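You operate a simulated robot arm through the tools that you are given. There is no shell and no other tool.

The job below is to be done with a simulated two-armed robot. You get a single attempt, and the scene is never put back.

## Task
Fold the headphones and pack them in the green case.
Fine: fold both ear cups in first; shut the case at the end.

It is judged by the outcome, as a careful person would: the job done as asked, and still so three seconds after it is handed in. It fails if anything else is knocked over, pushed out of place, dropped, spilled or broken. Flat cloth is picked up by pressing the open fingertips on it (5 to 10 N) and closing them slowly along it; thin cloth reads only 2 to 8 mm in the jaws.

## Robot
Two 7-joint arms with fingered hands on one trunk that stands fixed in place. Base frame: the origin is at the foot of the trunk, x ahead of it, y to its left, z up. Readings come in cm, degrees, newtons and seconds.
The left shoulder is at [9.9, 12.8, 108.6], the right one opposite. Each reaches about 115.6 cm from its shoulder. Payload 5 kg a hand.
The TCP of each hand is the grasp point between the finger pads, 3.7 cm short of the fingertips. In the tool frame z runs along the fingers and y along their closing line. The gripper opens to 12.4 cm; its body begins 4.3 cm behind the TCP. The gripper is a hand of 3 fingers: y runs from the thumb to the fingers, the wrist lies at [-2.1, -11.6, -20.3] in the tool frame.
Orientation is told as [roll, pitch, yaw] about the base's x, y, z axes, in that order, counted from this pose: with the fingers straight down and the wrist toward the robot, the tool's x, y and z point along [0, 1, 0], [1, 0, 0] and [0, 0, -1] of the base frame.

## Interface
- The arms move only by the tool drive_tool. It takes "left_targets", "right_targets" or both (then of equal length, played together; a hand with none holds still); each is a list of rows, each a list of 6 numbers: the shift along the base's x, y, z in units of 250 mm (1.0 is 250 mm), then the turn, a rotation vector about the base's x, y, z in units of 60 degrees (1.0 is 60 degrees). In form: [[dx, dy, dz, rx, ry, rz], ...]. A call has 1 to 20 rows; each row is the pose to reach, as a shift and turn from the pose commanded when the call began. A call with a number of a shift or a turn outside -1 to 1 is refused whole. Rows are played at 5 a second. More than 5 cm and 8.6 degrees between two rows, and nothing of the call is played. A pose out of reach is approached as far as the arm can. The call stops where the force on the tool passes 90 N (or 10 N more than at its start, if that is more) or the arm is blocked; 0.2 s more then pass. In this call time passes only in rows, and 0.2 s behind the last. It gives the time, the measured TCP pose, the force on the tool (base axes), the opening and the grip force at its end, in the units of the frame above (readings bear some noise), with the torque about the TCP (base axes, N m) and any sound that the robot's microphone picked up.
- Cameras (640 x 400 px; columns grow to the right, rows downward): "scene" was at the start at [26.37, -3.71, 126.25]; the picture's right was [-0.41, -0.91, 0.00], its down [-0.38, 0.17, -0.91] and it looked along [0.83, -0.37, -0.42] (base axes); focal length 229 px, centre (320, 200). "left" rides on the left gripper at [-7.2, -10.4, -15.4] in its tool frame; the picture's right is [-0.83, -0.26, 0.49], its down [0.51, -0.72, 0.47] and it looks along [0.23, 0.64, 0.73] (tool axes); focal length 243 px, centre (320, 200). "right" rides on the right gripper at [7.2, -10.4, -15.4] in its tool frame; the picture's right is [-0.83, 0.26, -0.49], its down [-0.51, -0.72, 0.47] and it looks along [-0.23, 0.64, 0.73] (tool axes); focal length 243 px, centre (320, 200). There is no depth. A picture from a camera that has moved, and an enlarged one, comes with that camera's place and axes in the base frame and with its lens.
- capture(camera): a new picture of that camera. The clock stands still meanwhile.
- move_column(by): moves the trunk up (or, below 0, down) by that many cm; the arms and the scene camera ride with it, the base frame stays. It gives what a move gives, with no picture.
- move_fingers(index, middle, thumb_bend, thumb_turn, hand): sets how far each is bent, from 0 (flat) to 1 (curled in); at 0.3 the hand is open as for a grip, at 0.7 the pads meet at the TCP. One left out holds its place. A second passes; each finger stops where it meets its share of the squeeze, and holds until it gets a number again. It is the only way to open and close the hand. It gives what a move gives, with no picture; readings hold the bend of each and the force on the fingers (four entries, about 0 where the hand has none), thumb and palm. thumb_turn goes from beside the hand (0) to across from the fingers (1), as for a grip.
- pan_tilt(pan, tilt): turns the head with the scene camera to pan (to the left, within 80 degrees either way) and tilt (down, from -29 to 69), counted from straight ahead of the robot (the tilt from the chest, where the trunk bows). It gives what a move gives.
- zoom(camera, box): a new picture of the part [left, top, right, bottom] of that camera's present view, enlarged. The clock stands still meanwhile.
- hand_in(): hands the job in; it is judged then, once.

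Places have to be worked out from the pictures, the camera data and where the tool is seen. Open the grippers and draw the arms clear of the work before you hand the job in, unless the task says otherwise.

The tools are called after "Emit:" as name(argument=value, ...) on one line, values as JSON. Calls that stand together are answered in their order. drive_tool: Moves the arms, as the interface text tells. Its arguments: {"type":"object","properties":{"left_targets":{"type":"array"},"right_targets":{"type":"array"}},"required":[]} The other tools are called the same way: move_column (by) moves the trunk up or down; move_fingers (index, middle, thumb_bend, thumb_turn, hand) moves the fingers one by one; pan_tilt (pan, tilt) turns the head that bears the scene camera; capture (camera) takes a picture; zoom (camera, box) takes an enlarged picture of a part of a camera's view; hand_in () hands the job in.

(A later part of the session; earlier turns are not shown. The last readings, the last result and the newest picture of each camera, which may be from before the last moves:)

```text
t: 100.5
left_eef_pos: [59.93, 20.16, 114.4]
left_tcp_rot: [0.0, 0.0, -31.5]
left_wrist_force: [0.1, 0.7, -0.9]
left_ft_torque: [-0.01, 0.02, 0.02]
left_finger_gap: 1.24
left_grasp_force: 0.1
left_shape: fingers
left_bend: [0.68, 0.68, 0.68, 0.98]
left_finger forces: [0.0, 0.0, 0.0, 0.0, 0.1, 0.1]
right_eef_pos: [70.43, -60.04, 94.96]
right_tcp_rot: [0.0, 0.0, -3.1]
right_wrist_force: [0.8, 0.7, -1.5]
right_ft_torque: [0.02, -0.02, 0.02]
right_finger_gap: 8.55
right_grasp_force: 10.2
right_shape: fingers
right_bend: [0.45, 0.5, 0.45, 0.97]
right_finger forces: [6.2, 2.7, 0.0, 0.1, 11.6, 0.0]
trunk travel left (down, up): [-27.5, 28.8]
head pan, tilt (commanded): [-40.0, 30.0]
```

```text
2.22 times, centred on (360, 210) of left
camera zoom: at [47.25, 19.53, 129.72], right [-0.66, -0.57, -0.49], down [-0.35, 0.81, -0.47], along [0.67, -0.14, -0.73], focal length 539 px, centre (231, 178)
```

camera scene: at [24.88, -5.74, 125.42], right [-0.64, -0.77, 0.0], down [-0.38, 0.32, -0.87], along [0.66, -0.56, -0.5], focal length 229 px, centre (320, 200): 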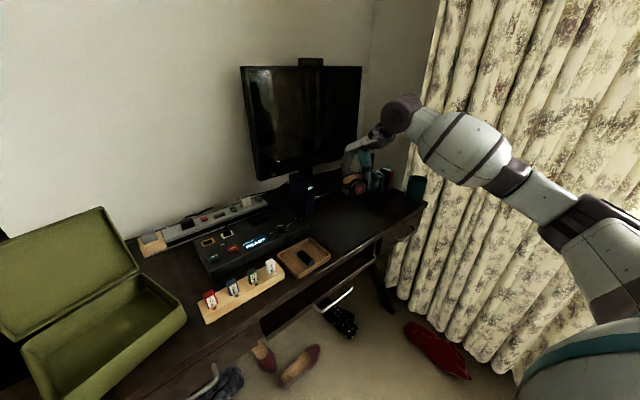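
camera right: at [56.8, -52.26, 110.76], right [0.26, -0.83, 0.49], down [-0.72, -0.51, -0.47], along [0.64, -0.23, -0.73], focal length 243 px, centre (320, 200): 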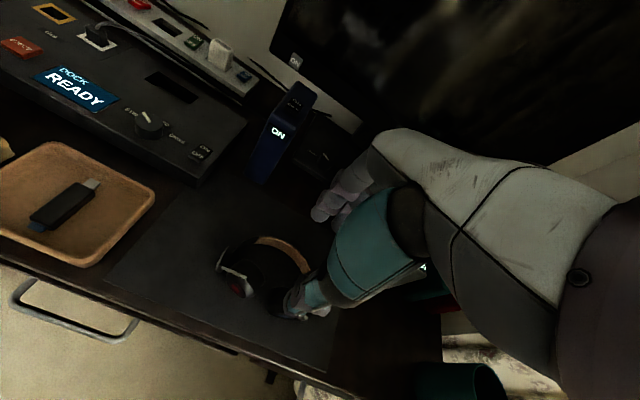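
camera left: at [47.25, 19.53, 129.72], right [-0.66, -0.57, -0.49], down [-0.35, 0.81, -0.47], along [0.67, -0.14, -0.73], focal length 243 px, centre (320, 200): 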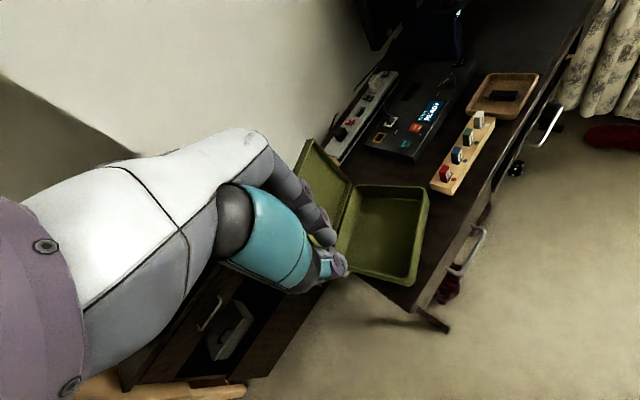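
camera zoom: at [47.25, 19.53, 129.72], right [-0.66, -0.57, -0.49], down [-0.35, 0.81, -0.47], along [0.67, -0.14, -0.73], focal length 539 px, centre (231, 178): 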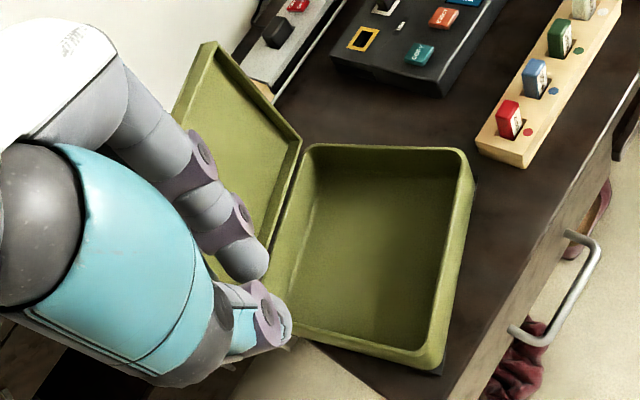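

The grip is secure: thumb between the cups, fingers behind the band. I carry the headphones toward the case at z≈104, turning gradually, and move the left hand farther aside.

Emit:
drive_tool(right_targets=[[0, 0.04, 0.1, 0, 0, 0], [0, 0.14, 0.2, 0, 0, 0.04], [0, 0.26, 0.3, 0, 0, 0.08], [0, 0.4, 0.36, 0, 0, 0.12], [0, 0.55, 0.36, 0, 0, 0.16], [0, 0.7, 0.36, 0, 0, 0.2], [0, 0.85, 0.36, 0, 0, 0.24], [0, 1.0, 0.36, 0, 0, 0.28]], left_targets=[[0, 0.06, 0, 0, 0, 0], [0, 0.12, 0, 0, 0, 0], [0, 0.18, 0, 0, 0, 0], [0, 0.24, 0, 0, 0, 0], [0, 0.3, 0, 0, 0, 0], [0, 0.36, 0, 0, 0, 0], [0, 0.42, 0, 0, 0, 0], [0, 0.48, 0, 0, 0, 0]])

Emit:
pan_tilt(pan=0, tilt=25)

Emit:
drive_tool(right_targets=[[0, 0.12, 0, 0, 0, 0.04], [0, 0.24, 0, 0, 0, 0.08], [0, 0.36, 0, 0, 0, 0.12], [0, 0.48, 0, 0, 0, 0.16], [0, 0.6, 0, 0, 0, 0.2], [0, 0.72, 0, 0, 0, 0.24], [0, 0.84, 0, 0, 0, 0.26]])

Emit:
capture(camera="scene")

```text
t: 102.3
left_eef_pos: [59.88, 32.26, 114.48]
left_tcp_rot: [-0.1, 0.0, -31.4]
left_wrist_force: [-0.1, 0.5, 0.1]
left_ft_torque: [-0.03, 0.01, -0.02]
left_finger_gap: 1.24
left_grasp_force: 0.1
left_shape: fingers
left_bend: [0.68, 0.68, 0.68, 0.98]
left_finger forces: [0.0, 0.0, 0.0, 0.0, 0.1, 0.0]
right_eef_pos: [70.33, -34.68, 104.18]
right_tcp_rot: [-0.1, 0.1, 13.6]
right_wrist_force: [0.3, 0.7, -1.5]
right_ft_torque: [-0.02, -0.03, -0.01]
right_finger_gap: 8.51
right_grasp_force: 10.2
right_shape: fingers
right_bend: [0.45, 0.5, 0.45, 0.97]
right_finger forces: [6.0, 2.6, 0.0, 0.1, 11.5, 0.0]
trunk travel left (down, up): [-27.5, 28.8]
head pan, tilt (commanded): [-40.0, 30.0]
```

```text
t: 103.4
left_eef_pos: [59.81, 32.11, 114.55]
left_tcp_rot: [0.0, 0.0, -31.5]
left_wrist_force: [0.3, 0.1, -0.8]
left_ft_torque: [-0.01, -0.01, -0.02]
left_finger_gap: 1.25
left_grasp_force: 0.0
left_shape: fingers
left_bend: [0.68, 0.68, 0.68, 0.98]
left_finger forces: [0.0, 0.0, 0.0, 0.0, 0.0, 0.0]
right_eef_pos: [70.27, -34.85, 104.15]
right_tcp_rot: [0.0, 0.1, 13.7]
right_wrist_force: [0.0, 0.7, -2.5]
right_ft_torque: [0.01, -0.06, 0.0]
right_finger_gap: 8.54
right_grasp_force: 10.1
right_shape: fingers
right_bend: [0.45, 0.5, 0.45, 0.97]
right_finger forces: [6.0, 2.6, 0.1, 0.0, 11.5, 0.0]
trunk travel left (down, up): [-27.5, 28.8]
head pan, tilt (commanded): [0.0, 25.0]
```

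```text
t: 105.0
left_eef_pos: [59.85, 32.24, 114.48]
left_tcp_rot: [-0.1, 0.0, -31.6]
left_wrist_force: [0.5, -0.7, -0.3]
left_ft_torque: [-0.01, -0.03, 0.0]
left_finger_gap: 1.26
left_grasp_force: 0.0
left_shape: fingers
left_bend: [0.68, 0.68, 0.68, 0.98]
left_finger forces: [0.0, 0.0, 0.0, 0.0, 0.0, 0.0]
right_eef_pos: [70.25, -13.76, 103.85]
right_tcp_rot: [0.0, 0.0, 29.3]
right_wrist_force: [-0.3, 0.7, -2.1]
right_ft_torque: [-0.02, -0.04, 0.0]
right_finger_gap: 8.48
right_grasp_force: 10.2
right_shape: fingers
right_bend: [0.45, 0.5, 0.45, 0.97]
right_finger forces: [5.9, 2.5, 0.0, 0.0, 11.7, 0.0]
trunk travel left (down, up): [-27.5, 28.8]
head pan, tilt (commanded): [0.0, 25.0]
```

```text
taken
camera scene: at [27.21, 0.16, 126.21], right [0.0, -1.0, 0.0], down [-0.42, 0.0, -0.91], along [0.91, 0.0, -0.42], focal length 229 px, centre (320, 200)
```

scene: 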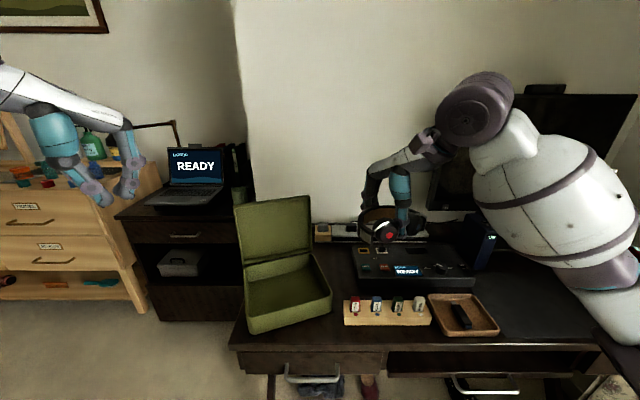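

Headphones are at (70.3,-13.8,104), yaw 29°. I zoom on the case to get its pose and the lid angle exactly.

Emit:
zoom(camera="scene", box=[220, 180, 350, 345])

Emit:
zoom(camera="scene", box=[340, 140, 440, 260])

Emit:
capture(camera="right")

```text
2.42 times, centred on (285, 262) of scene
camera zoom: at [27.21, 0.16, 126.21], right [0.0, -1.0, 0.0], down [-0.42, 0.0, -0.91], along [0.91, 0.0, -0.42], focal length 555 px, centre (405, 48)
```

zoom: 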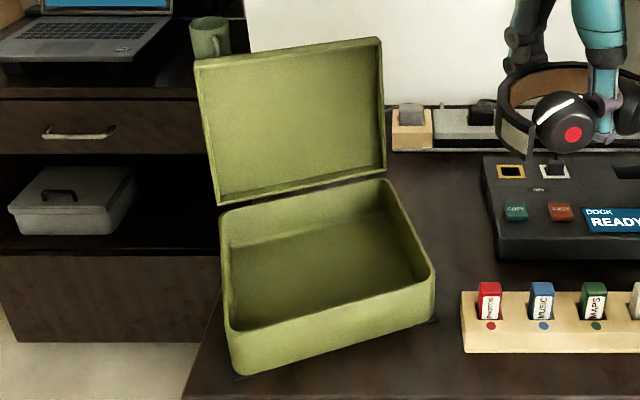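

```text
3.33 times, centred on (390, 200) of scene
camera zoom: at [27.21, 0.16, 126.21], right [0.0, -1.0, 0.0], down [-0.42, 0.0, -0.91], along [0.91, 0.0, -0.42], focal length 764 px, centre (87, 200)
```

zoom: 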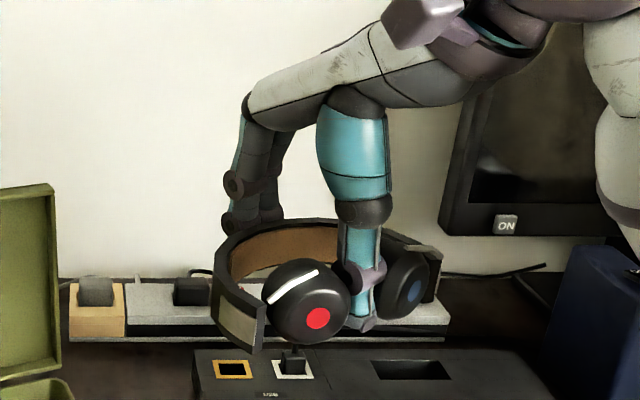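

```text
taken
camera right: at [57.68, -12.59, 119.2], right [0.63, -0.6, 0.49], down [-0.38, -0.8, -0.47], along [0.67, 0.11, -0.73], focal length 243 px, centre (320, 200)
```

right: 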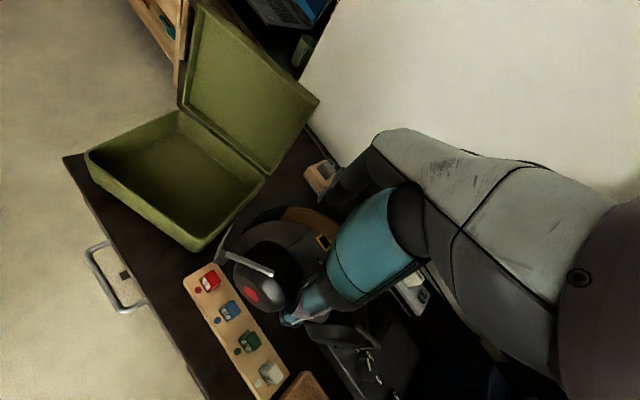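

The case yaw is about 17.5° with interior centre near (72.6,9.2), and the lid is about vertical. A hand yaw near 40° with a slight tilt keeps the right arm within reach. I move the headphones above the case.

Emit:
drive_tool(right_targets=[[0.01, 0.12, 0, 0.02, 0, 0.025], [0.03, 0.25, 0, 0.04, 0, 0.05], [0.05, 0.38, 0, 0.06, 0, 0.08], [0.07, 0.51, 0, 0.08, 0, 0.11], [0.085, 0.64, 0, 0.1, 0, 0.14], [0.095, 0.76, 0, 0.12, 0, 0.165], [0.102, 0.878, 0, 0.133, 0, 0.178]])

Emit:
capture(camera="right")

Emit:
zoom(camera="scene", box=[200, 120, 380, 345])

Emit:
capture(camera="left")

```text
t: 106.6
left_eef_pos: [59.84, 32.11, 114.51]
left_tcp_rot: [-0.1, 0.1, -31.5]
left_wrist_force: [-0.1, 0.6, -0.7]
left_ft_torque: [-0.06, 0.04, -0.01]
left_finger_gap: 1.24
left_grasp_force: 0.0
left_shape: fingers
left_bend: [0.68, 0.68, 0.68, 0.98]
left_finger forces: [0.0, 0.0, 0.1, 0.0, 0.1, 0.1]
right_eef_pos: [73.09, 8.09, 104.1]
right_tcp_rot: [6.5, -4.5, 39.7]
right_wrist_force: [0.5, 0.2, -2.1]
right_ft_torque: [0.01, -0.05, 0.01]
right_finger_gap: 8.48
right_grasp_force: 9.9
right_shape: fingers
right_bend: [0.45, 0.5, 0.45, 0.97]
right_finger forces: [5.9, 2.5, 0.1, 0.1, 11.6, 0.0]
trunk travel left (down, up): [-27.5, 28.8]
head pan, tilt (commanded): [0.0, 25.0]
```

```text
taken
camera right: at [60.58, 4.91, 119.2], right [0.74, -0.53, 0.41], down [-0.23, -0.78, -0.58], along [0.63, 0.33, -0.7], focal length 243 px, centre (320, 200)
```

right: 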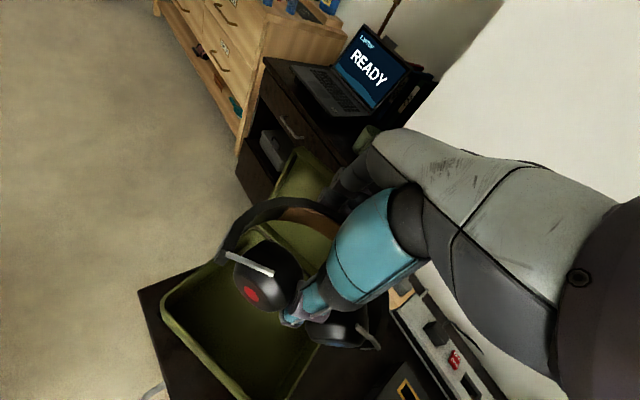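

```text
1.78 times, centred on (290, 232) of scene
camera zoom: at [27.21, 0.16, 126.21], right [0.0, -1.0, 0.0], down [-0.42, 0.0, -0.91], along [0.91, 0.0, -0.42], focal length 407 px, centre (373, 142)
```

zoom: 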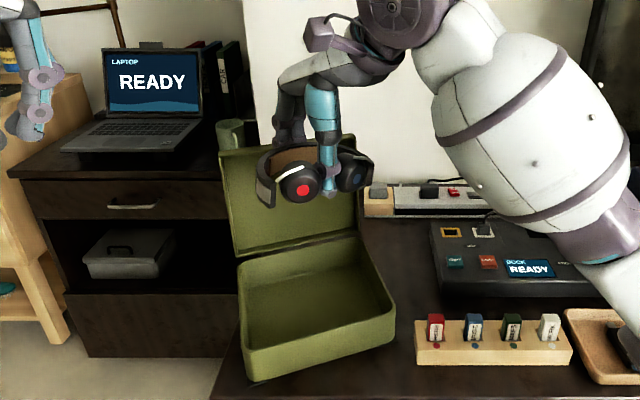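

```text
taken
camera left: at [47.19, 31.6, 129.9], right [-0.66, -0.57, -0.49], down [-0.35, 0.81, -0.47], along [0.67, -0.14, -0.73], focal length 243 px, centre (320, 200)
```

left: 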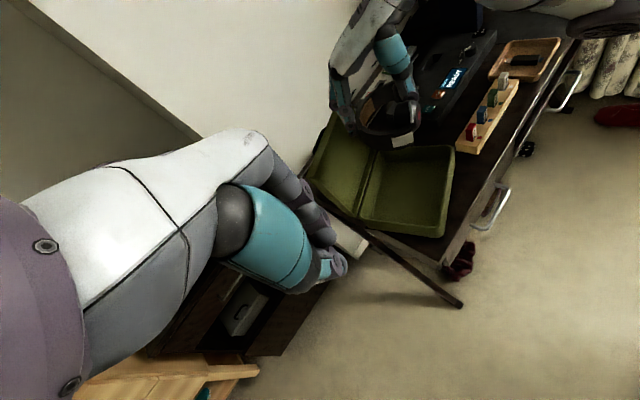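

The headphones are above the case opening. I shift 0.3 cm toward the front for clearance from the lid and lower 12 cm.

Emit:
drive_tool(right_targets=[[-0.01, -0.003, -0.06, 0, 0, 0], [-0.012, -0.004, -0.14, 0, 0, 0], [-0.012, -0.004, -0.22, 0, 0, 0], [-0.012, -0.004, -0.3, 0, 0, 0], [-0.012, -0.004, -0.38, 0, 0, 0], [-0.012, -0.004, -0.46, 0, 0, 0]])

Emit:
zoom(camera="right", box=[150, 140, 410, 400])

Emit:
zoom(camera="scene", box=[210, 160, 350, 345])

Emit:
zoom(camera="left", box=[290, 80, 470, 260])

```text
t: 108.0
left_eef_pos: [59.76, 32.12, 114.41]
left_tcp_rot: [0.1, 0.2, -31.5]
left_wrist_force: [0.0, -0.1, 0.0]
left_ft_torque: [-0.02, 0.02, 0.0]
left_finger_gap: 1.27
left_grasp_force: 0.1
left_shape: fingers
left_bend: [0.68, 0.68, 0.68, 0.98]
left_finger forces: [0.0, 0.0, 0.0, 0.1, 0.0, 0.0]
right_eef_pos: [72.52, 7.91, 92.43]
right_tcp_rot: [6.6, -4.5, 39.6]
right_wrist_force: [0.6, -0.5, -1.7]
right_ft_torque: [0.02, -0.01, 0.01]
right_finger_gap: 8.48
right_grasp_force: 9.5
right_shape: fingers
right_bend: [0.45, 0.5, 0.45, 0.97]
right_finger forces: [5.9, 2.5, 0.1, 0.0, 11.5, 0.0]
trunk travel left (down, up): [-27.5, 28.8]
head pan, tilt (commanded): [0.0, 25.0]
```

```text
1.54 times, centred on (280, 270) of right
camera zoom: at [60.12, 4.64, 107.64], right [0.74, -0.53, 0.41], down [-0.23, -0.78, -0.58], along [0.63, 0.33, -0.7], focal length 373 px, centre (382, 92)
```

zoom: 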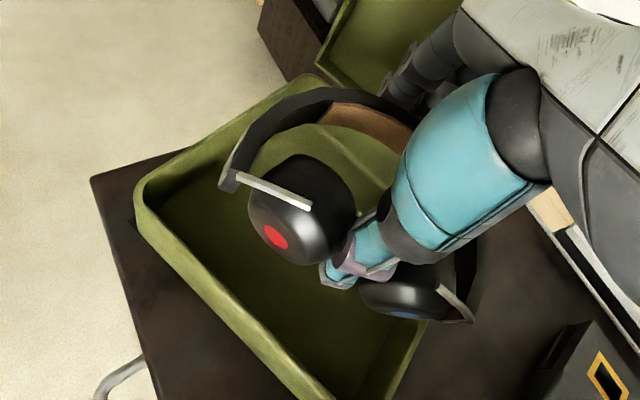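

```text
2.16 times, centred on (280, 252) of scene
camera zoom: at [27.22, 0.06, 126.21], right [0.0, -1.0, 0.0], down [-0.42, 0.0, -0.91], along [0.91, 0.0, -0.42], focal length 495 px, centre (406, 86)
```

zoom: 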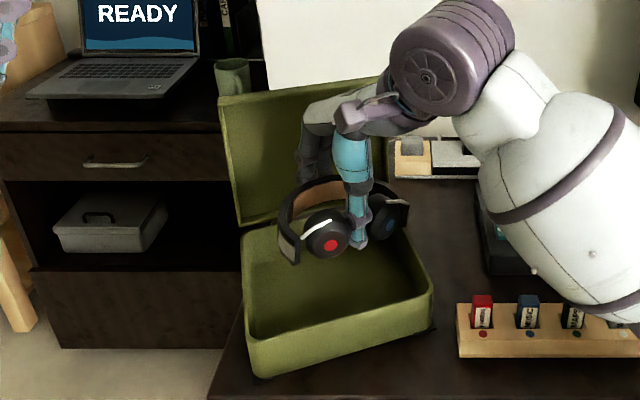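

```text
2.22 times, centred on (380, 170) of left
camera zoom: at [47.2, 31.49, 129.92], right [-0.66, -0.57, -0.49], down [-0.35, 0.81, -0.47], along [0.67, -0.14, -0.73], focal length 539 px, centre (187, 267)
```

zoom: 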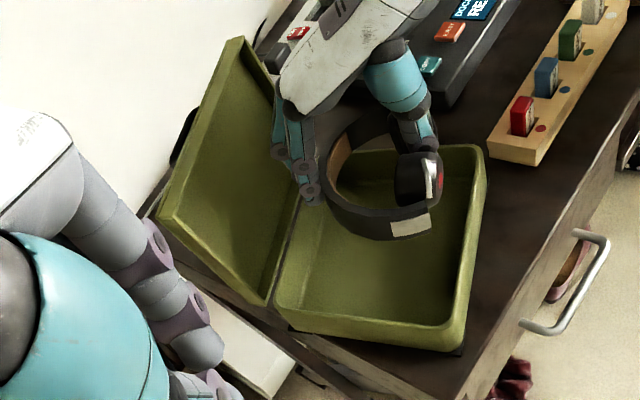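

The headphones are a bit close to the right wall while there is spare room on the left. I shift about 1.2 cm toward the left wall, then lower 6 cm.

Emit:
drive_tool(right_targets=[[-0.007, 0.023, 0, 0, 0, 0], [-0.014, 0.046, 0, 0, 0, 0]])

Emit:
drive_tool(right_targets=[[0, 0, -0.05, 0, 0, 0], [0, 0, -0.1, 0, 0, 0], [0, 0, -0.15, 0, 0, 0], [0, 0, -0.2, 0, 0, 0], [0, 0, -0.24, 0, 0, 0]])

Emit:
zoom(camera="right", box=[150, 140, 410, 400])

Emit:
zoom(camera="scene", box=[210, 160, 350, 345])

Emit:
zoom(camera="left", box=[290, 80, 470, 260])

```text
t: 108.6
left_eef_pos: [59.87, 32.11, 114.51]
left_tcp_rot: [0.0, 0.1, -31.5]
left_wrist_force: [-0.2, 0.2, -0.7]
left_ft_torque: [-0.01, -0.01, -0.02]
left_finger_gap: 1.27
left_grasp_force: 0.1
left_shape: fingers
left_bend: [0.68, 0.68, 0.68, 0.98]
left_finger forces: [0.1, 0.1, 0.0, 0.0, 0.0, 0.1]
right_eef_pos: [72.39, 8.97, 92.47]
right_tcp_rot: [6.6, -4.5, 39.7]
right_wrist_force: [0.2, -0.4, -2.4]
right_ft_torque: [0.01, 0.01, 0.0]
right_finger_gap: 8.47
right_grasp_force: 10.8
right_shape: fingers
right_bend: [0.45, 0.5, 0.45, 0.97]
right_finger forces: [5.8, 2.5, 0.0, 0.0, 11.7, 0.0]
trunk travel left (down, up): [-27.5, 28.8]
head pan, tilt (commanded): [0.0, 25.0]
```

```text
t: 109.8
left_eef_pos: [59.78, 32.13, 114.59]
left_tcp_rot: [0.0, 0.0, -31.5]
left_wrist_force: [-0.5, 0.0, -0.2]
left_ft_torque: [0.0, 0.02, -0.05]
left_finger_gap: 1.25
left_grasp_force: 0.1
left_shape: fingers
left_bend: [0.68, 0.68, 0.68, 0.98]
left_finger forces: [0.0, 0.0, 0.1, 0.1, 0.0, 0.0]
right_eef_pos: [72.31, 9.0, 86.39]
right_tcp_rot: [6.6, -4.5, 39.7]
right_wrist_force: [-0.6, 0.2, -1.4]
right_ft_torque: [0.01, -0.01, 0.0]
right_finger_gap: 8.48
right_grasp_force: 10.3
right_shape: fingers
right_bend: [0.45, 0.5, 0.45, 0.97]
right_finger forces: [5.8, 2.5, 0.0, 0.0, 11.7, 0.0]
trunk travel left (down, up): [-27.5, 28.8]
head pan, tilt (commanded): [0.0, 25.0]
```

```text
1.54 times, centred on (280, 270) of right
camera zoom: at [59.81, 5.75, 101.69], right [0.74, -0.53, 0.41], down [-0.23, -0.78, -0.58], along [0.63, 0.33, -0.7], focal length 373 px, centre (382, 92)
```

zoom: 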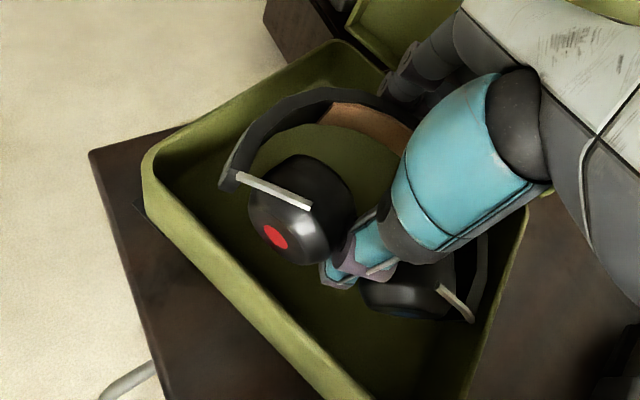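

```text
2.16 times, centred on (280, 252) of scene
camera zoom: at [27.19, 0.06, 126.21], right [0.0, -1.0, 0.0], down [-0.42, 0.0, -0.91], along [0.91, 0.0, -0.42], focal length 495 px, centre (406, 86)
```

zoom: 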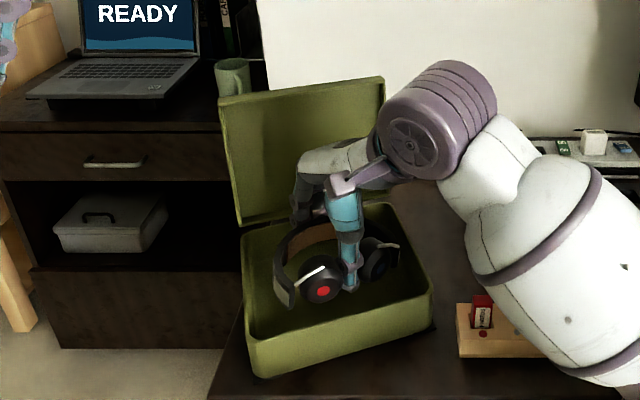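

```text
2.22 times, centred on (380, 170) of left
camera zoom: at [47.16, 31.5, 129.93], right [-0.66, -0.57, -0.49], down [-0.35, 0.81, -0.47], along [0.67, -0.14, -0.73], focal length 539 px, centre (187, 267)
```

zoom: 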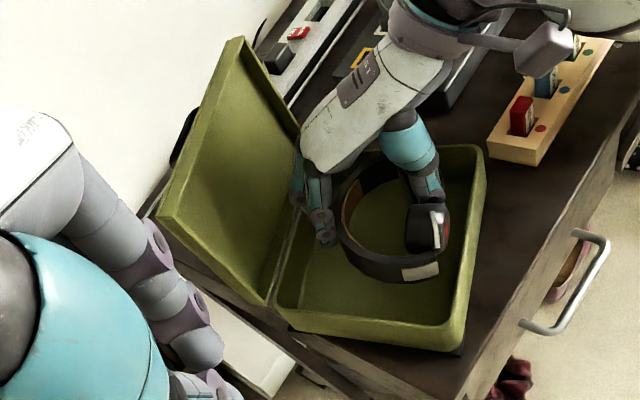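

The package is entering the case with clearance all around. I lower 4 cm more, then ease down to the floor.

Emit:
drive_tool(right_targets=[[0, 0, -0.04, 0, 0, 0], [0, 0, -0.08, 0, 0, 0], [0, 0, -0.12, 0, 0, 0], [0, 0, -0.16, 0, 0, 0]])

Emit:
zoom(camera="left", box=[290, 80, 470, 260])

Emit:
zoom(camera="right", box=[150, 140, 410, 400])

```text
t: 110.8
left_eef_pos: [60.0, 32.15, 114.58]
left_tcp_rot: [0.0, 0.0, -31.5]
left_wrist_force: [0.1, -0.4, -0.7]
left_ft_torque: [0.03, 0.02, 0.03]
left_finger_gap: 1.23
left_grasp_force: 0.0
left_shape: fingers
left_bend: [0.68, 0.68, 0.68, 0.98]
left_finger forces: [0.0, 0.0, 0.0, 0.0, 0.0, 0.0]
right_eef_pos: [72.53, 9.11, 82.57]
right_tcp_rot: [6.6, -4.5, 39.7]
right_wrist_force: [0.3, 0.5, -2.1]
right_ft_torque: [0.02, -0.04, -0.04]
right_finger_gap: 8.49
right_grasp_force: 9.9
right_shape: fingers
right_bend: [0.45, 0.5, 0.45, 0.97]
right_finger forces: [5.8, 2.4, 0.1, 0.1, 11.6, 0.0]
trunk travel left (down, up): [-27.5, 28.8]
head pan, tilt (commanded): [0.0, 25.0]
```

```text
2.22 times, centred on (380, 170) of left
camera zoom: at [47.17, 31.49, 129.93], right [-0.66, -0.57, -0.49], down [-0.35, 0.81, -0.47], along [0.67, -0.14, -0.73], focal length 539 px, centre (187, 267)
```

zoom: 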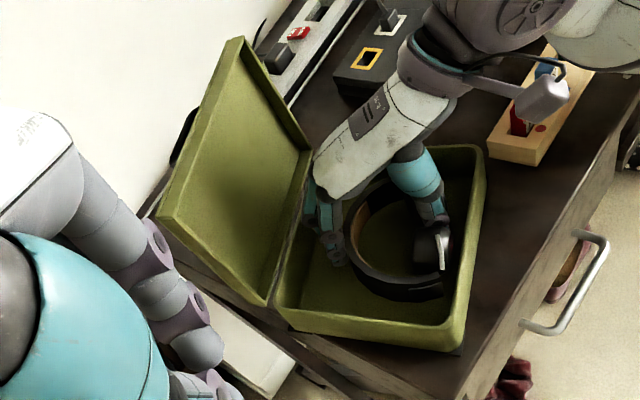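

```text
1.54 times, centred on (280, 270) of right
camera zoom: at [59.93, 5.82, 97.72], right [0.74, -0.53, 0.41], down [-0.23, -0.78, -0.58], along [0.63, 0.33, -0.7], focal length 373 px, centre (382, 92)
```

zoom: 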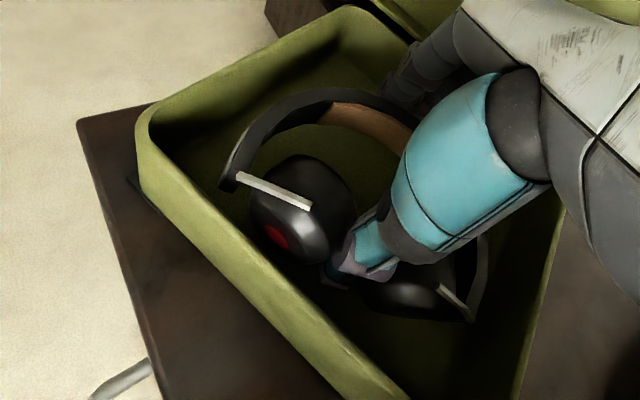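

Still hanging free inside the case. I ease down in 0.4 cm steps toward the floor.

Emit:
drive_tool(right_targets=[[0, 0, -0.016, 0, 0, 0], [0, 0, -0.032, 0, 0, 0], [0, 0, -0.048, 0, 0, 0]])

```text
t: 111.6
left_eef_pos: [59.84, 32.15, 114.57]
left_tcp_rot: [-0.1, 0.1, -31.5]
left_wrist_force: [-0.1, 0.2, -0.3]
left_ft_torque: [-0.01, 0.01, 0.01]
left_finger_gap: 1.23
left_grasp_force: 0.0
left_shape: fingers
left_bend: [0.68, 0.68, 0.68, 0.98]
left_finger forces: [0.0, 0.0, 0.0, 0.1, 0.0, 0.0]
right_eef_pos: [72.22, 8.97, 81.42]
right_tcp_rot: [6.6, -4.5, 39.7]
right_wrist_force: [0.3, 0.0, -1.3]
right_ft_torque: [0.01, -0.03, -0.05]
right_finger_gap: 8.49
right_grasp_force: 9.8
right_shape: fingers
right_bend: [0.45, 0.5, 0.45, 0.97]
right_finger forces: [5.8, 2.6, 0.1, 0.0, 11.7, 0.0]
trunk travel left (down, up): [-27.5, 28.8]
head pan, tilt (commanded): [0.0, 25.0]
```

No floor contact yet at z=81.4. I lower another 0.8 cm.

Emit:
drive_tool(right_targets=[[0, 0, -0.01, 0, 0, 0], [0, 0, -0.02, 0, 0, 0], [0, 0, -0.032, 0, 0, 0]])

Emit:
zoom(camera="right", box=[150, 140, 410, 400])

```text
t: 112.4
left_eef_pos: [59.82, 32.13, 114.49]
left_tcp_rot: [0.0, 0.0, -31.5]
left_wrist_force: [-0.3, -0.2, 0.2]
left_ft_torque: [-0.05, -0.02, -0.02]
left_finger_gap: 1.23
left_grasp_force: 0.1
left_shape: fingers
left_bend: [0.68, 0.68, 0.68, 0.98]
left_finger forces: [0.1, 0.0, 0.0, 0.0, 0.0, 0.0]
right_eef_pos: [72.36, 9.09, 80.54]
right_tcp_rot: [6.5, -4.5, 39.7]
right_wrist_force: [-2.1, 0.6, 0.7]
right_ft_torque: [-0.15, 0.02, -0.04]
right_finger_gap: 8.46
right_grasp_force: 10.4
right_shape: fingers
right_bend: [0.45, 0.5, 0.45, 0.97]
right_finger forces: [5.9, 3.1, 0.1, 0.0, 11.6, 0.0]
trunk travel left (down, up): [-27.5, 28.8]
head pan, tilt (commanded): [0.0, 25.0]
```

```text
1.54 times, centred on (280, 270) of right
camera zoom: at [59.78, 5.8, 95.73], right [0.74, -0.53, 0.41], down [-0.23, -0.78, -0.58], along [0.63, 0.33, -0.7], focal length 373 px, centre (382, 92)
```

zoom: 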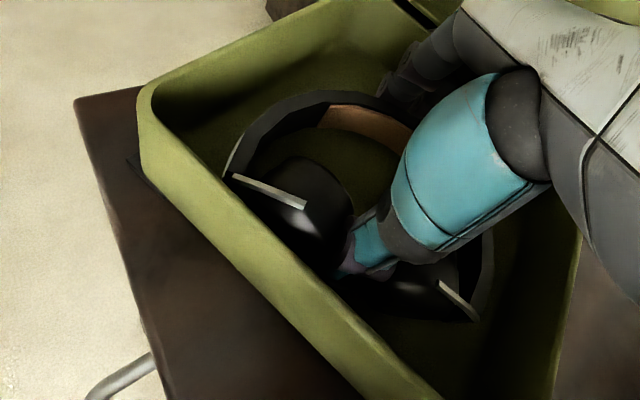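

The right side has touched the floor (z=80.5), with only about 2 cm tilt left. I lower 0.3 cm more and release in small openings, thumb first.

Emit:
drive_tool(right_targets=[[0, 0, -0.006, 0, 0, 0], [0, 0, -0.012, 0, 0, 0]])

Emit:
move_fingers(hand="right", index=0.44, middle=0.48, thumb_bend=0.4)

Emit:
zoom(camera="right", box=[150, 140, 410, 400])

Emit:
zoom(camera="left", box=[290, 80, 470, 260])

```text
t: 113.0
left_eef_pos: [59.81, 32.24, 114.48]
left_tcp_rot: [0.0, 0.0, -31.4]
left_wrist_force: [0.4, 0.3, -0.5]
left_ft_torque: [0.01, 0.01, -0.02]
left_finger_gap: 1.22
left_grasp_force: 0.0
left_shape: fingers
left_bend: [0.68, 0.68, 0.68, 0.98]
left_finger forces: [0.0, 0.0, 0.0, 0.0, 0.0, 0.0]
right_eef_pos: [72.23, 9.25, 80.21]
right_tcp_rot: [6.6, -4.4, 39.7]
right_wrist_force: [0.5, 1.2, 0.9]
right_ft_torque: [-0.17, -0.03, 0.0]
right_finger_gap: 8.46
right_grasp_force: 10.9
right_shape: fingers
right_bend: [0.46, 0.5, 0.45, 0.97]
right_finger forces: [5.9, 3.3, 0.1, 0.0, 12.6, 0.0]
trunk travel left (down, up): [-27.5, 28.8]
head pan, tilt (commanded): [0.0, 25.0]
```

```text
t: 114.0
left_eef_pos: [59.89, 32.14, 114.53]
left_tcp_rot: [0.0, 0.0, -31.5]
left_wrist_force: [0.5, -0.6, 0.4]
left_ft_torque: [-0.04, 0.03, -0.02]
left_finger_gap: 1.25
left_grasp_force: 0.0
left_shape: fingers
left_bend: [0.68, 0.68, 0.68, 0.98]
left_finger forces: [0.0, 0.0, 0.0, 0.0, 0.1, 0.0]
right_eef_pos: [72.08, 9.11, 80.12]
right_tcp_rot: [6.6, -4.5, 39.7]
right_wrist_force: [0.0, 0.3, 1.0]
right_ft_torque: [-0.06, 0.04, -0.05]
right_finger_gap: 9.19
right_grasp_force: 4.9
right_shape: fingers
right_bend: [0.44, 0.48, 0.4, 0.97]
right_finger forces: [0.0, 0.0, 0.0, 0.0, 9.5, 0.1]
trunk travel left (down, up): [-27.5, 28.8]
head pan, tilt (commanded): [0.0, 25.0]
```

```text
1.54 times, centred on (280, 270) of right
camera zoom: at [59.73, 5.87, 95.39], right [0.74, -0.53, 0.41], down [-0.23, -0.78, -0.58], along [0.63, 0.33, -0.7], focal length 373 px, centre (382, 92)
```

zoom: 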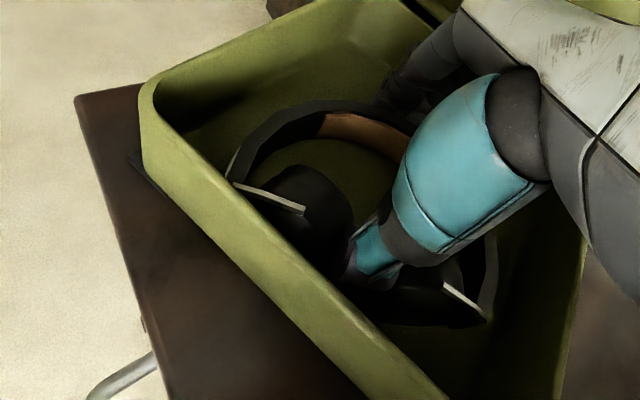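

```text
2.22 times, centred on (380, 170) of left
camera zoom: at [47.12, 31.5, 129.95], right [-0.66, -0.57, -0.49], down [-0.35, 0.81, -0.47], along [0.67, -0.14, -0.73], focal length 539 px, centre (187, 267)
```

zoom: 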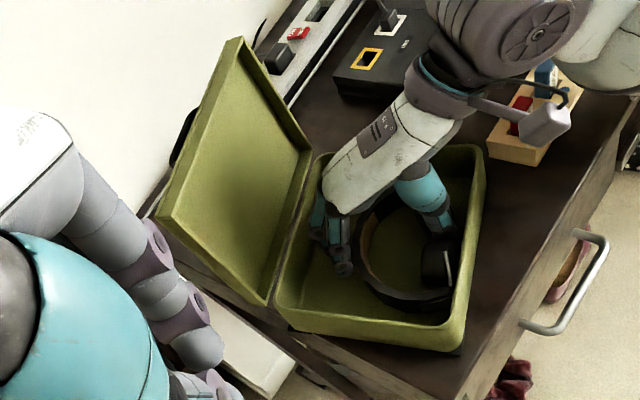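

The fingers are free, but the thumb still reads 9.5 N, apparently pinched between the cup ends. I open the thumb further to slip it out.

Emit:
move_fingers(hand="right", thumb_bend=0.36)

Emit:
zoom(camera="right", box=[150, 140, 410, 400])

Emit:
zoom(camera="scene", box=[220, 200, 350, 340])

```text
t: 115.0
left_eef_pos: [59.87, 32.18, 114.5]
left_tcp_rot: [0.0, 0.1, -31.5]
left_wrist_force: [0.1, 0.4, -0.1]
left_ft_torque: [0.04, 0.0, -0.01]
left_finger_gap: 1.26
left_grasp_force: 0.1
left_shape: fingers
left_bend: [0.68, 0.68, 0.68, 0.98]
left_finger forces: [0.1, 0.1, 0.1, 0.0, 0.0, 0.0]
right_eef_pos: [72.18, 9.13, 80.06]
right_tcp_rot: [6.7, -4.6, 39.8]
right_wrist_force: [-0.8, 0.5, 0.0]
right_ft_torque: [-0.03, -0.07, -0.06]
right_finger_gap: 9.8
right_grasp_force: 3.1
right_shape: fingers
right_bend: [0.44, 0.48, 0.36, 0.97]
right_finger forces: [0.1, 0.1, 0.1, 0.0, 6.5, 0.0]
trunk travel left (down, up): [-27.5, 28.8]
head pan, tilt (commanded): [0.0, 25.0]
```

```text
1.54 times, centred on (280, 270) of right
camera zoom: at [59.74, 5.86, 95.38], right [0.74, -0.53, 0.41], down [-0.23, -0.78, -0.58], along [0.63, 0.33, -0.7], focal length 373 px, centre (382, 92)
```

zoom: 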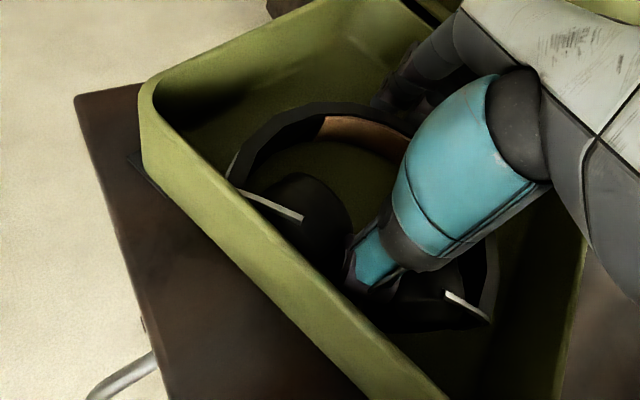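

```text
2.86 times, centred on (285, 270) of scene
camera zoom: at [27.17, 0.06, 126.22], right [0.0, -1.0, 0.0], down [-0.42, 0.0, -0.91], along [0.91, 0.0, -0.42], focal length 654 px, centre (420, 0)
```

zoom: 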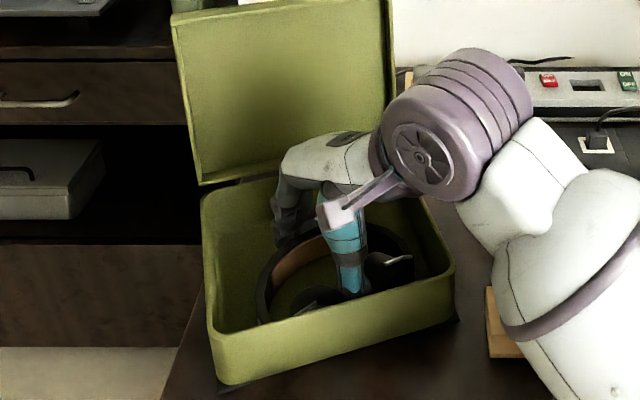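

The pinch is easing (6.5 N). I open the thumb further.

Emit:
move_fingers(hand="right", thumb_bend=0.31)

Emit:
zoom(camera="right", box=[150, 140, 410, 400])

```text
t: 116.0
left_eef_pos: [59.88, 32.1, 114.49]
left_tcp_rot: [0.0, -0.1, -31.5]
left_wrist_force: [0.7, 0.8, 0.5]
left_ft_torque: [0.01, 0.0, -0.02]
left_finger_gap: 1.25
left_grasp_force: 0.1
left_shape: fingers
left_bend: [0.68, 0.68, 0.68, 0.98]
left_finger forces: [0.0, 0.1, 0.0, 0.0, 0.0, 0.0]
right_eef_pos: [72.17, 9.26, 80.12]
right_tcp_rot: [6.6, -4.6, 39.8]
right_wrist_force: [2.1, 2.5, 0.7]
right_ft_torque: [0.05, -0.04, -0.04]
right_finger_gap: 10.25
right_grasp_force: 2.3
right_shape: fingers
right_bend: [0.44, 0.48, 0.33, 0.98]
right_finger forces: [0.1, 0.0, 0.0, 0.0, 5.2, 0.0]
trunk travel left (down, up): [-27.5, 28.8]
head pan, tilt (commanded): [0.0, 25.0]
```

```text
1.54 times, centred on (280, 270) of right
camera zoom: at [59.76, 5.88, 95.38], right [0.74, -0.53, 0.41], down [-0.23, -0.78, -0.58], along [0.63, 0.33, -0.7], focal length 373 px, centre (382, 92)
```

zoom: 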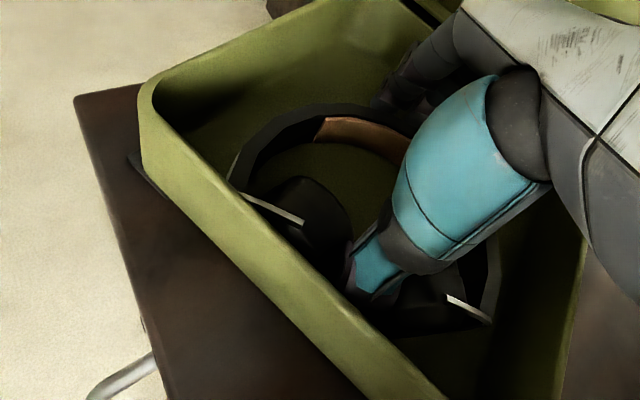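

The thumb now touches the front wall, so it should be out from between the cups. I ease it off the wall slightly and lift 2 cm as a test.

Emit:
move_fingers(hand="right", thumb_bend=0.35)

Emit:
drive_tool(right_targets=[[0, 0, 0.02, 0, 0, 0], [0, 0, 0.04, 0, 0, 0], [0, 0, 0.06, 0, 0, 0], [0, 0, 0.08, 0, 0, 0]])

Emit:
zoom(camera="right", box=[150, 140, 410, 400])

Emit:
zoom(camera="left", box=[290, 80, 470, 260])

```text
t: 117.0
left_eef_pos: [59.77, 32.0, 114.58]
left_tcp_rot: [0.0, 0.0, -31.5]
left_wrist_force: [0.2, -0.9, 0.2]
left_ft_torque: [-0.01, -0.01, -0.05]
left_finger_gap: 1.26
left_grasp_force: 0.0
left_shape: fingers
left_bend: [0.68, 0.68, 0.68, 0.98]
left_finger forces: [0.0, 0.0, 0.0, 0.0, 0.1, 0.1]
right_eef_pos: [72.24, 9.19, 80.16]
right_tcp_rot: [6.6, -4.4, 39.7]
right_wrist_force: [0.6, 0.0, 0.3]
right_ft_torque: [-0.02, 0.02, -0.02]
right_finger_gap: 10.14
right_grasp_force: 1.3
right_shape: fingers
right_bend: [0.44, 0.48, 0.34, 0.98]
right_finger forces: [0.0, 0.0, 0.1, 0.0, 2.7, 0.0]
trunk travel left (down, up): [-27.5, 28.8]
head pan, tilt (commanded): [0.0, 25.0]
```

```text
t: 118.0
left_eef_pos: [59.79, 32.16, 114.55]
left_tcp_rot: [-0.1, 0.0, -31.5]
left_wrist_force: [-0.2, 1.0, 0.2]
left_ft_torque: [0.0, 0.02, -0.02]
left_finger_gap: 1.26
left_grasp_force: 0.1
left_shape: fingers
left_bend: [0.68, 0.68, 0.68, 0.98]
left_finger forces: [0.0, 0.0, 0.0, 0.1, 0.1, 0.1]
right_eef_pos: [72.36, 9.02, 82.23]
right_tcp_rot: [6.5, -4.4, 39.7]
right_wrist_force: [-1.2, -0.5, -1.2]
right_ft_torque: [-0.03, 0.01, 0.03]
right_finger_gap: 10.02
right_grasp_force: 0.0
right_shape: fingers
right_bend: [0.44, 0.48, 0.35, 0.98]
right_finger forces: [0.0, 0.1, 0.0, 0.0, 0.0, 0.1]
trunk travel left (down, up): [-27.5, 28.8]
head pan, tilt (commanded): [0.0, 25.0]
```

```text
1.54 times, centred on (280, 270) of right
camera zoom: at [59.9, 5.69, 97.44], right [0.74, -0.53, 0.41], down [-0.23, -0.78, -0.58], along [0.63, 0.33, -0.7], focal length 373 px, centre (382, 92)
```

zoom: 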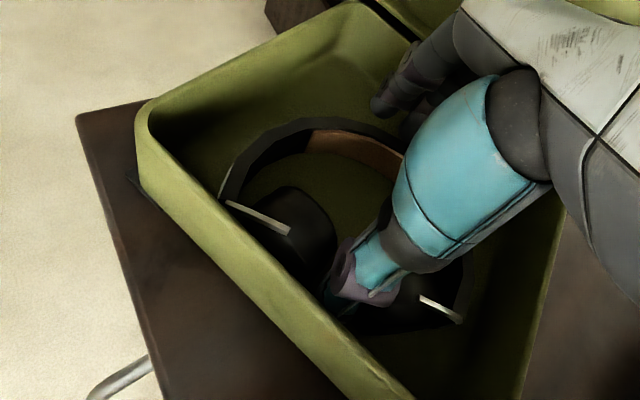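

```text
2.22 times, centred on (380, 170) of left
camera zoom: at [47.13, 31.5, 129.95], right [-0.66, -0.57, -0.49], down [-0.35, 0.81, -0.47], along [0.67, -0.14, -0.73], focal length 539 px, centre (187, 267)
```

zoom: 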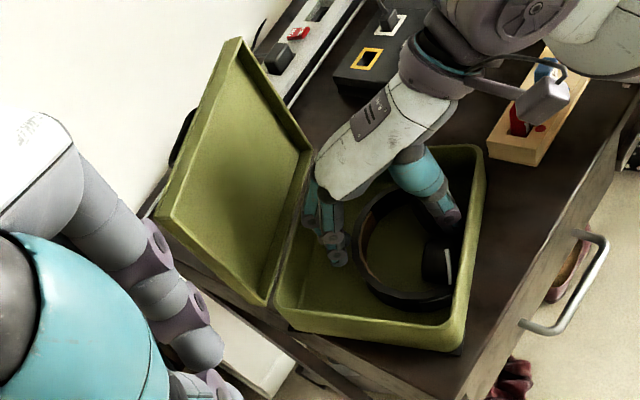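

The headphones stay in the case and the hand is free. I raise the right hand straight up, then away to the right.

Emit:
drive_tool(right_targets=[[0, 0, 0.08, 0, 0, 0], [0, 0, 0.18, 0, 0, 0], [-0.01, -0.003, 0.3, 0, 0, 0], [-0.04, -0.02, 0.44, 0, 0, 0], [-0.06, -0.04, 0.6, 0, 0, 0], [-0.08, -0.08, 0.76, 0, 0, 0], [-0.1, -0.2, 0.86, 0, 0, 0], [-0.1, -0.36, 0.9, 0, 0, -0.05], [-0.1, -0.54, 0.9, 0, 0, -0.1], [-0.1, -0.72, 0.9, 0, 0, -0.15], [-0.1, -0.9, 0.9, 0, 0, -0.2]])

Emit:
zoom(camera="scene", box=[220, 170, 360, 345])

Emit:
zoom(camera="left", box=[290, 80, 470, 260])

```text
t: 120.4
left_eef_pos: [59.71, 32.0, 114.54]
left_tcp_rot: [0.1, 0.0, -31.5]
left_wrist_force: [0.6, -1.6, 0.0]
left_ft_torque: [0.06, 0.0, 0.01]
left_finger_gap: 1.25
left_grasp_force: 0.0
left_shape: fingers
left_bend: [0.68, 0.68, 0.68, 0.98]
left_finger forces: [0.0, 0.0, 0.0, 0.0, 0.0, 0.0]
right_eef_pos: [69.67, -13.34, 104.62]
right_tcp_rot: [6.6, -4.5, 27.6]
right_wrist_force: [0.0, -1.3, -0.1]
right_ft_torque: [0.05, -0.01, 0.0]
right_finger_gap: 10.03
right_grasp_force: 0.1
right_shape: fingers
right_bend: [0.44, 0.48, 0.35, 0.98]
right_finger forces: [0.0, 0.0, 0.1, 0.0, 0.0, 0.0]
trunk travel left (down, up): [-27.5, 28.8]
head pan, tilt (commanded): [0.0, 25.0]
```

```text
2.29 times, centred on (290, 258) of scene
camera zoom: at [27.1, -0.07, 126.24], right [0.0, -1.0, 0.0], down [-0.42, 0.0, -0.91], along [0.91, 0.0, -0.42], focal length 524 px, centre (389, 69)
```

zoom: 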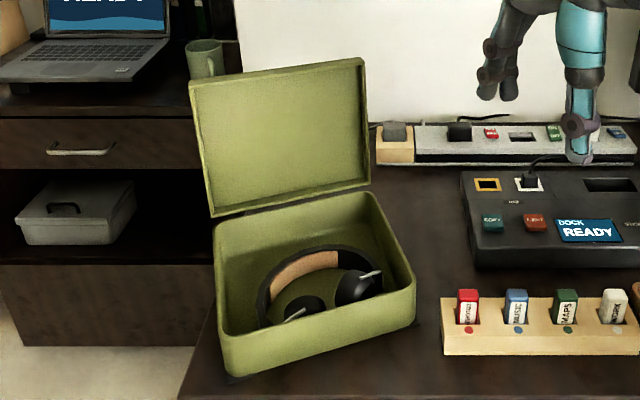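

```text
2.22 times, centred on (380, 170) of left
camera zoom: at [47.05, 31.36, 130.02], right [-0.66, -0.57, -0.49], down [-0.35, 0.81, -0.47], along [0.67, -0.14, -0.73], focal length 539 px, centre (187, 267)
```

zoom: 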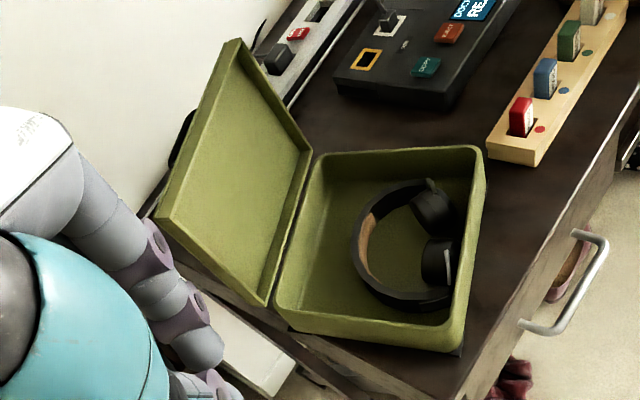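

The headphones lie flat in the case. I zoom in to verify both cups are still folded in.

Emit:
zoom(camera="left", box=[350, 130, 440, 210])

Emit:
zoom(camera="scene", box=[265, 250, 325, 320])

Emit:
capture(camera="right")

```text
5.00 times, centred on (395, 170) of left
camera zoom: at [47.05, 31.36, 130.02], right [-0.66, -0.57, -0.49], down [-0.35, 0.81, -0.47], along [0.67, -0.14, -0.73], focal length 1213 px, centre (-55, 350)
```

zoom: 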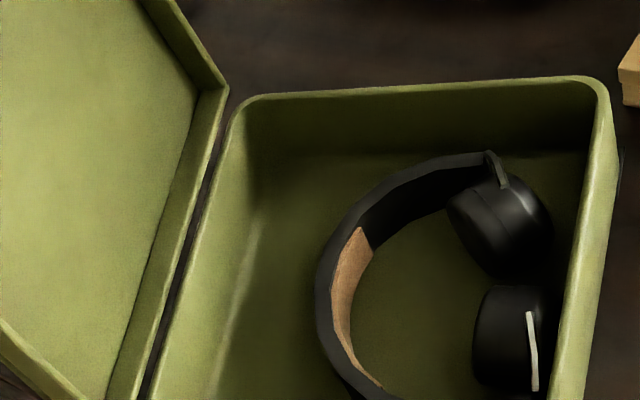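

```text
5.71 times, centred on (295, 285) of scene
camera zoom: at [27.1, -0.07, 126.24], right [0.0, -1.0, 0.0], down [-0.42, 0.0, -0.91], along [0.91, 0.0, -0.42], focal length 1309 px, centre (463, -286)
```

zoom: 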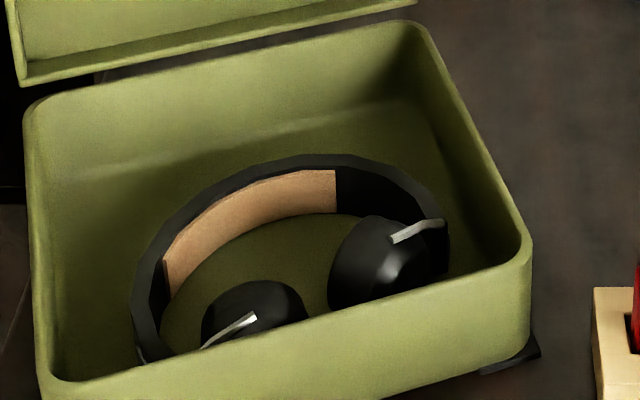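

```text
taken
camera right: at [56.76, -14.09, 119.71], right [0.61, -0.67, 0.41], down [-0.39, -0.71, -0.58], along [0.69, 0.2, -0.7], focal length 243 px, centre (320, 200)
```

right: 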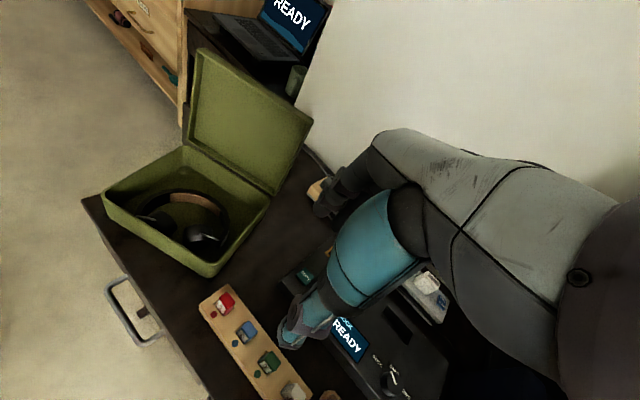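

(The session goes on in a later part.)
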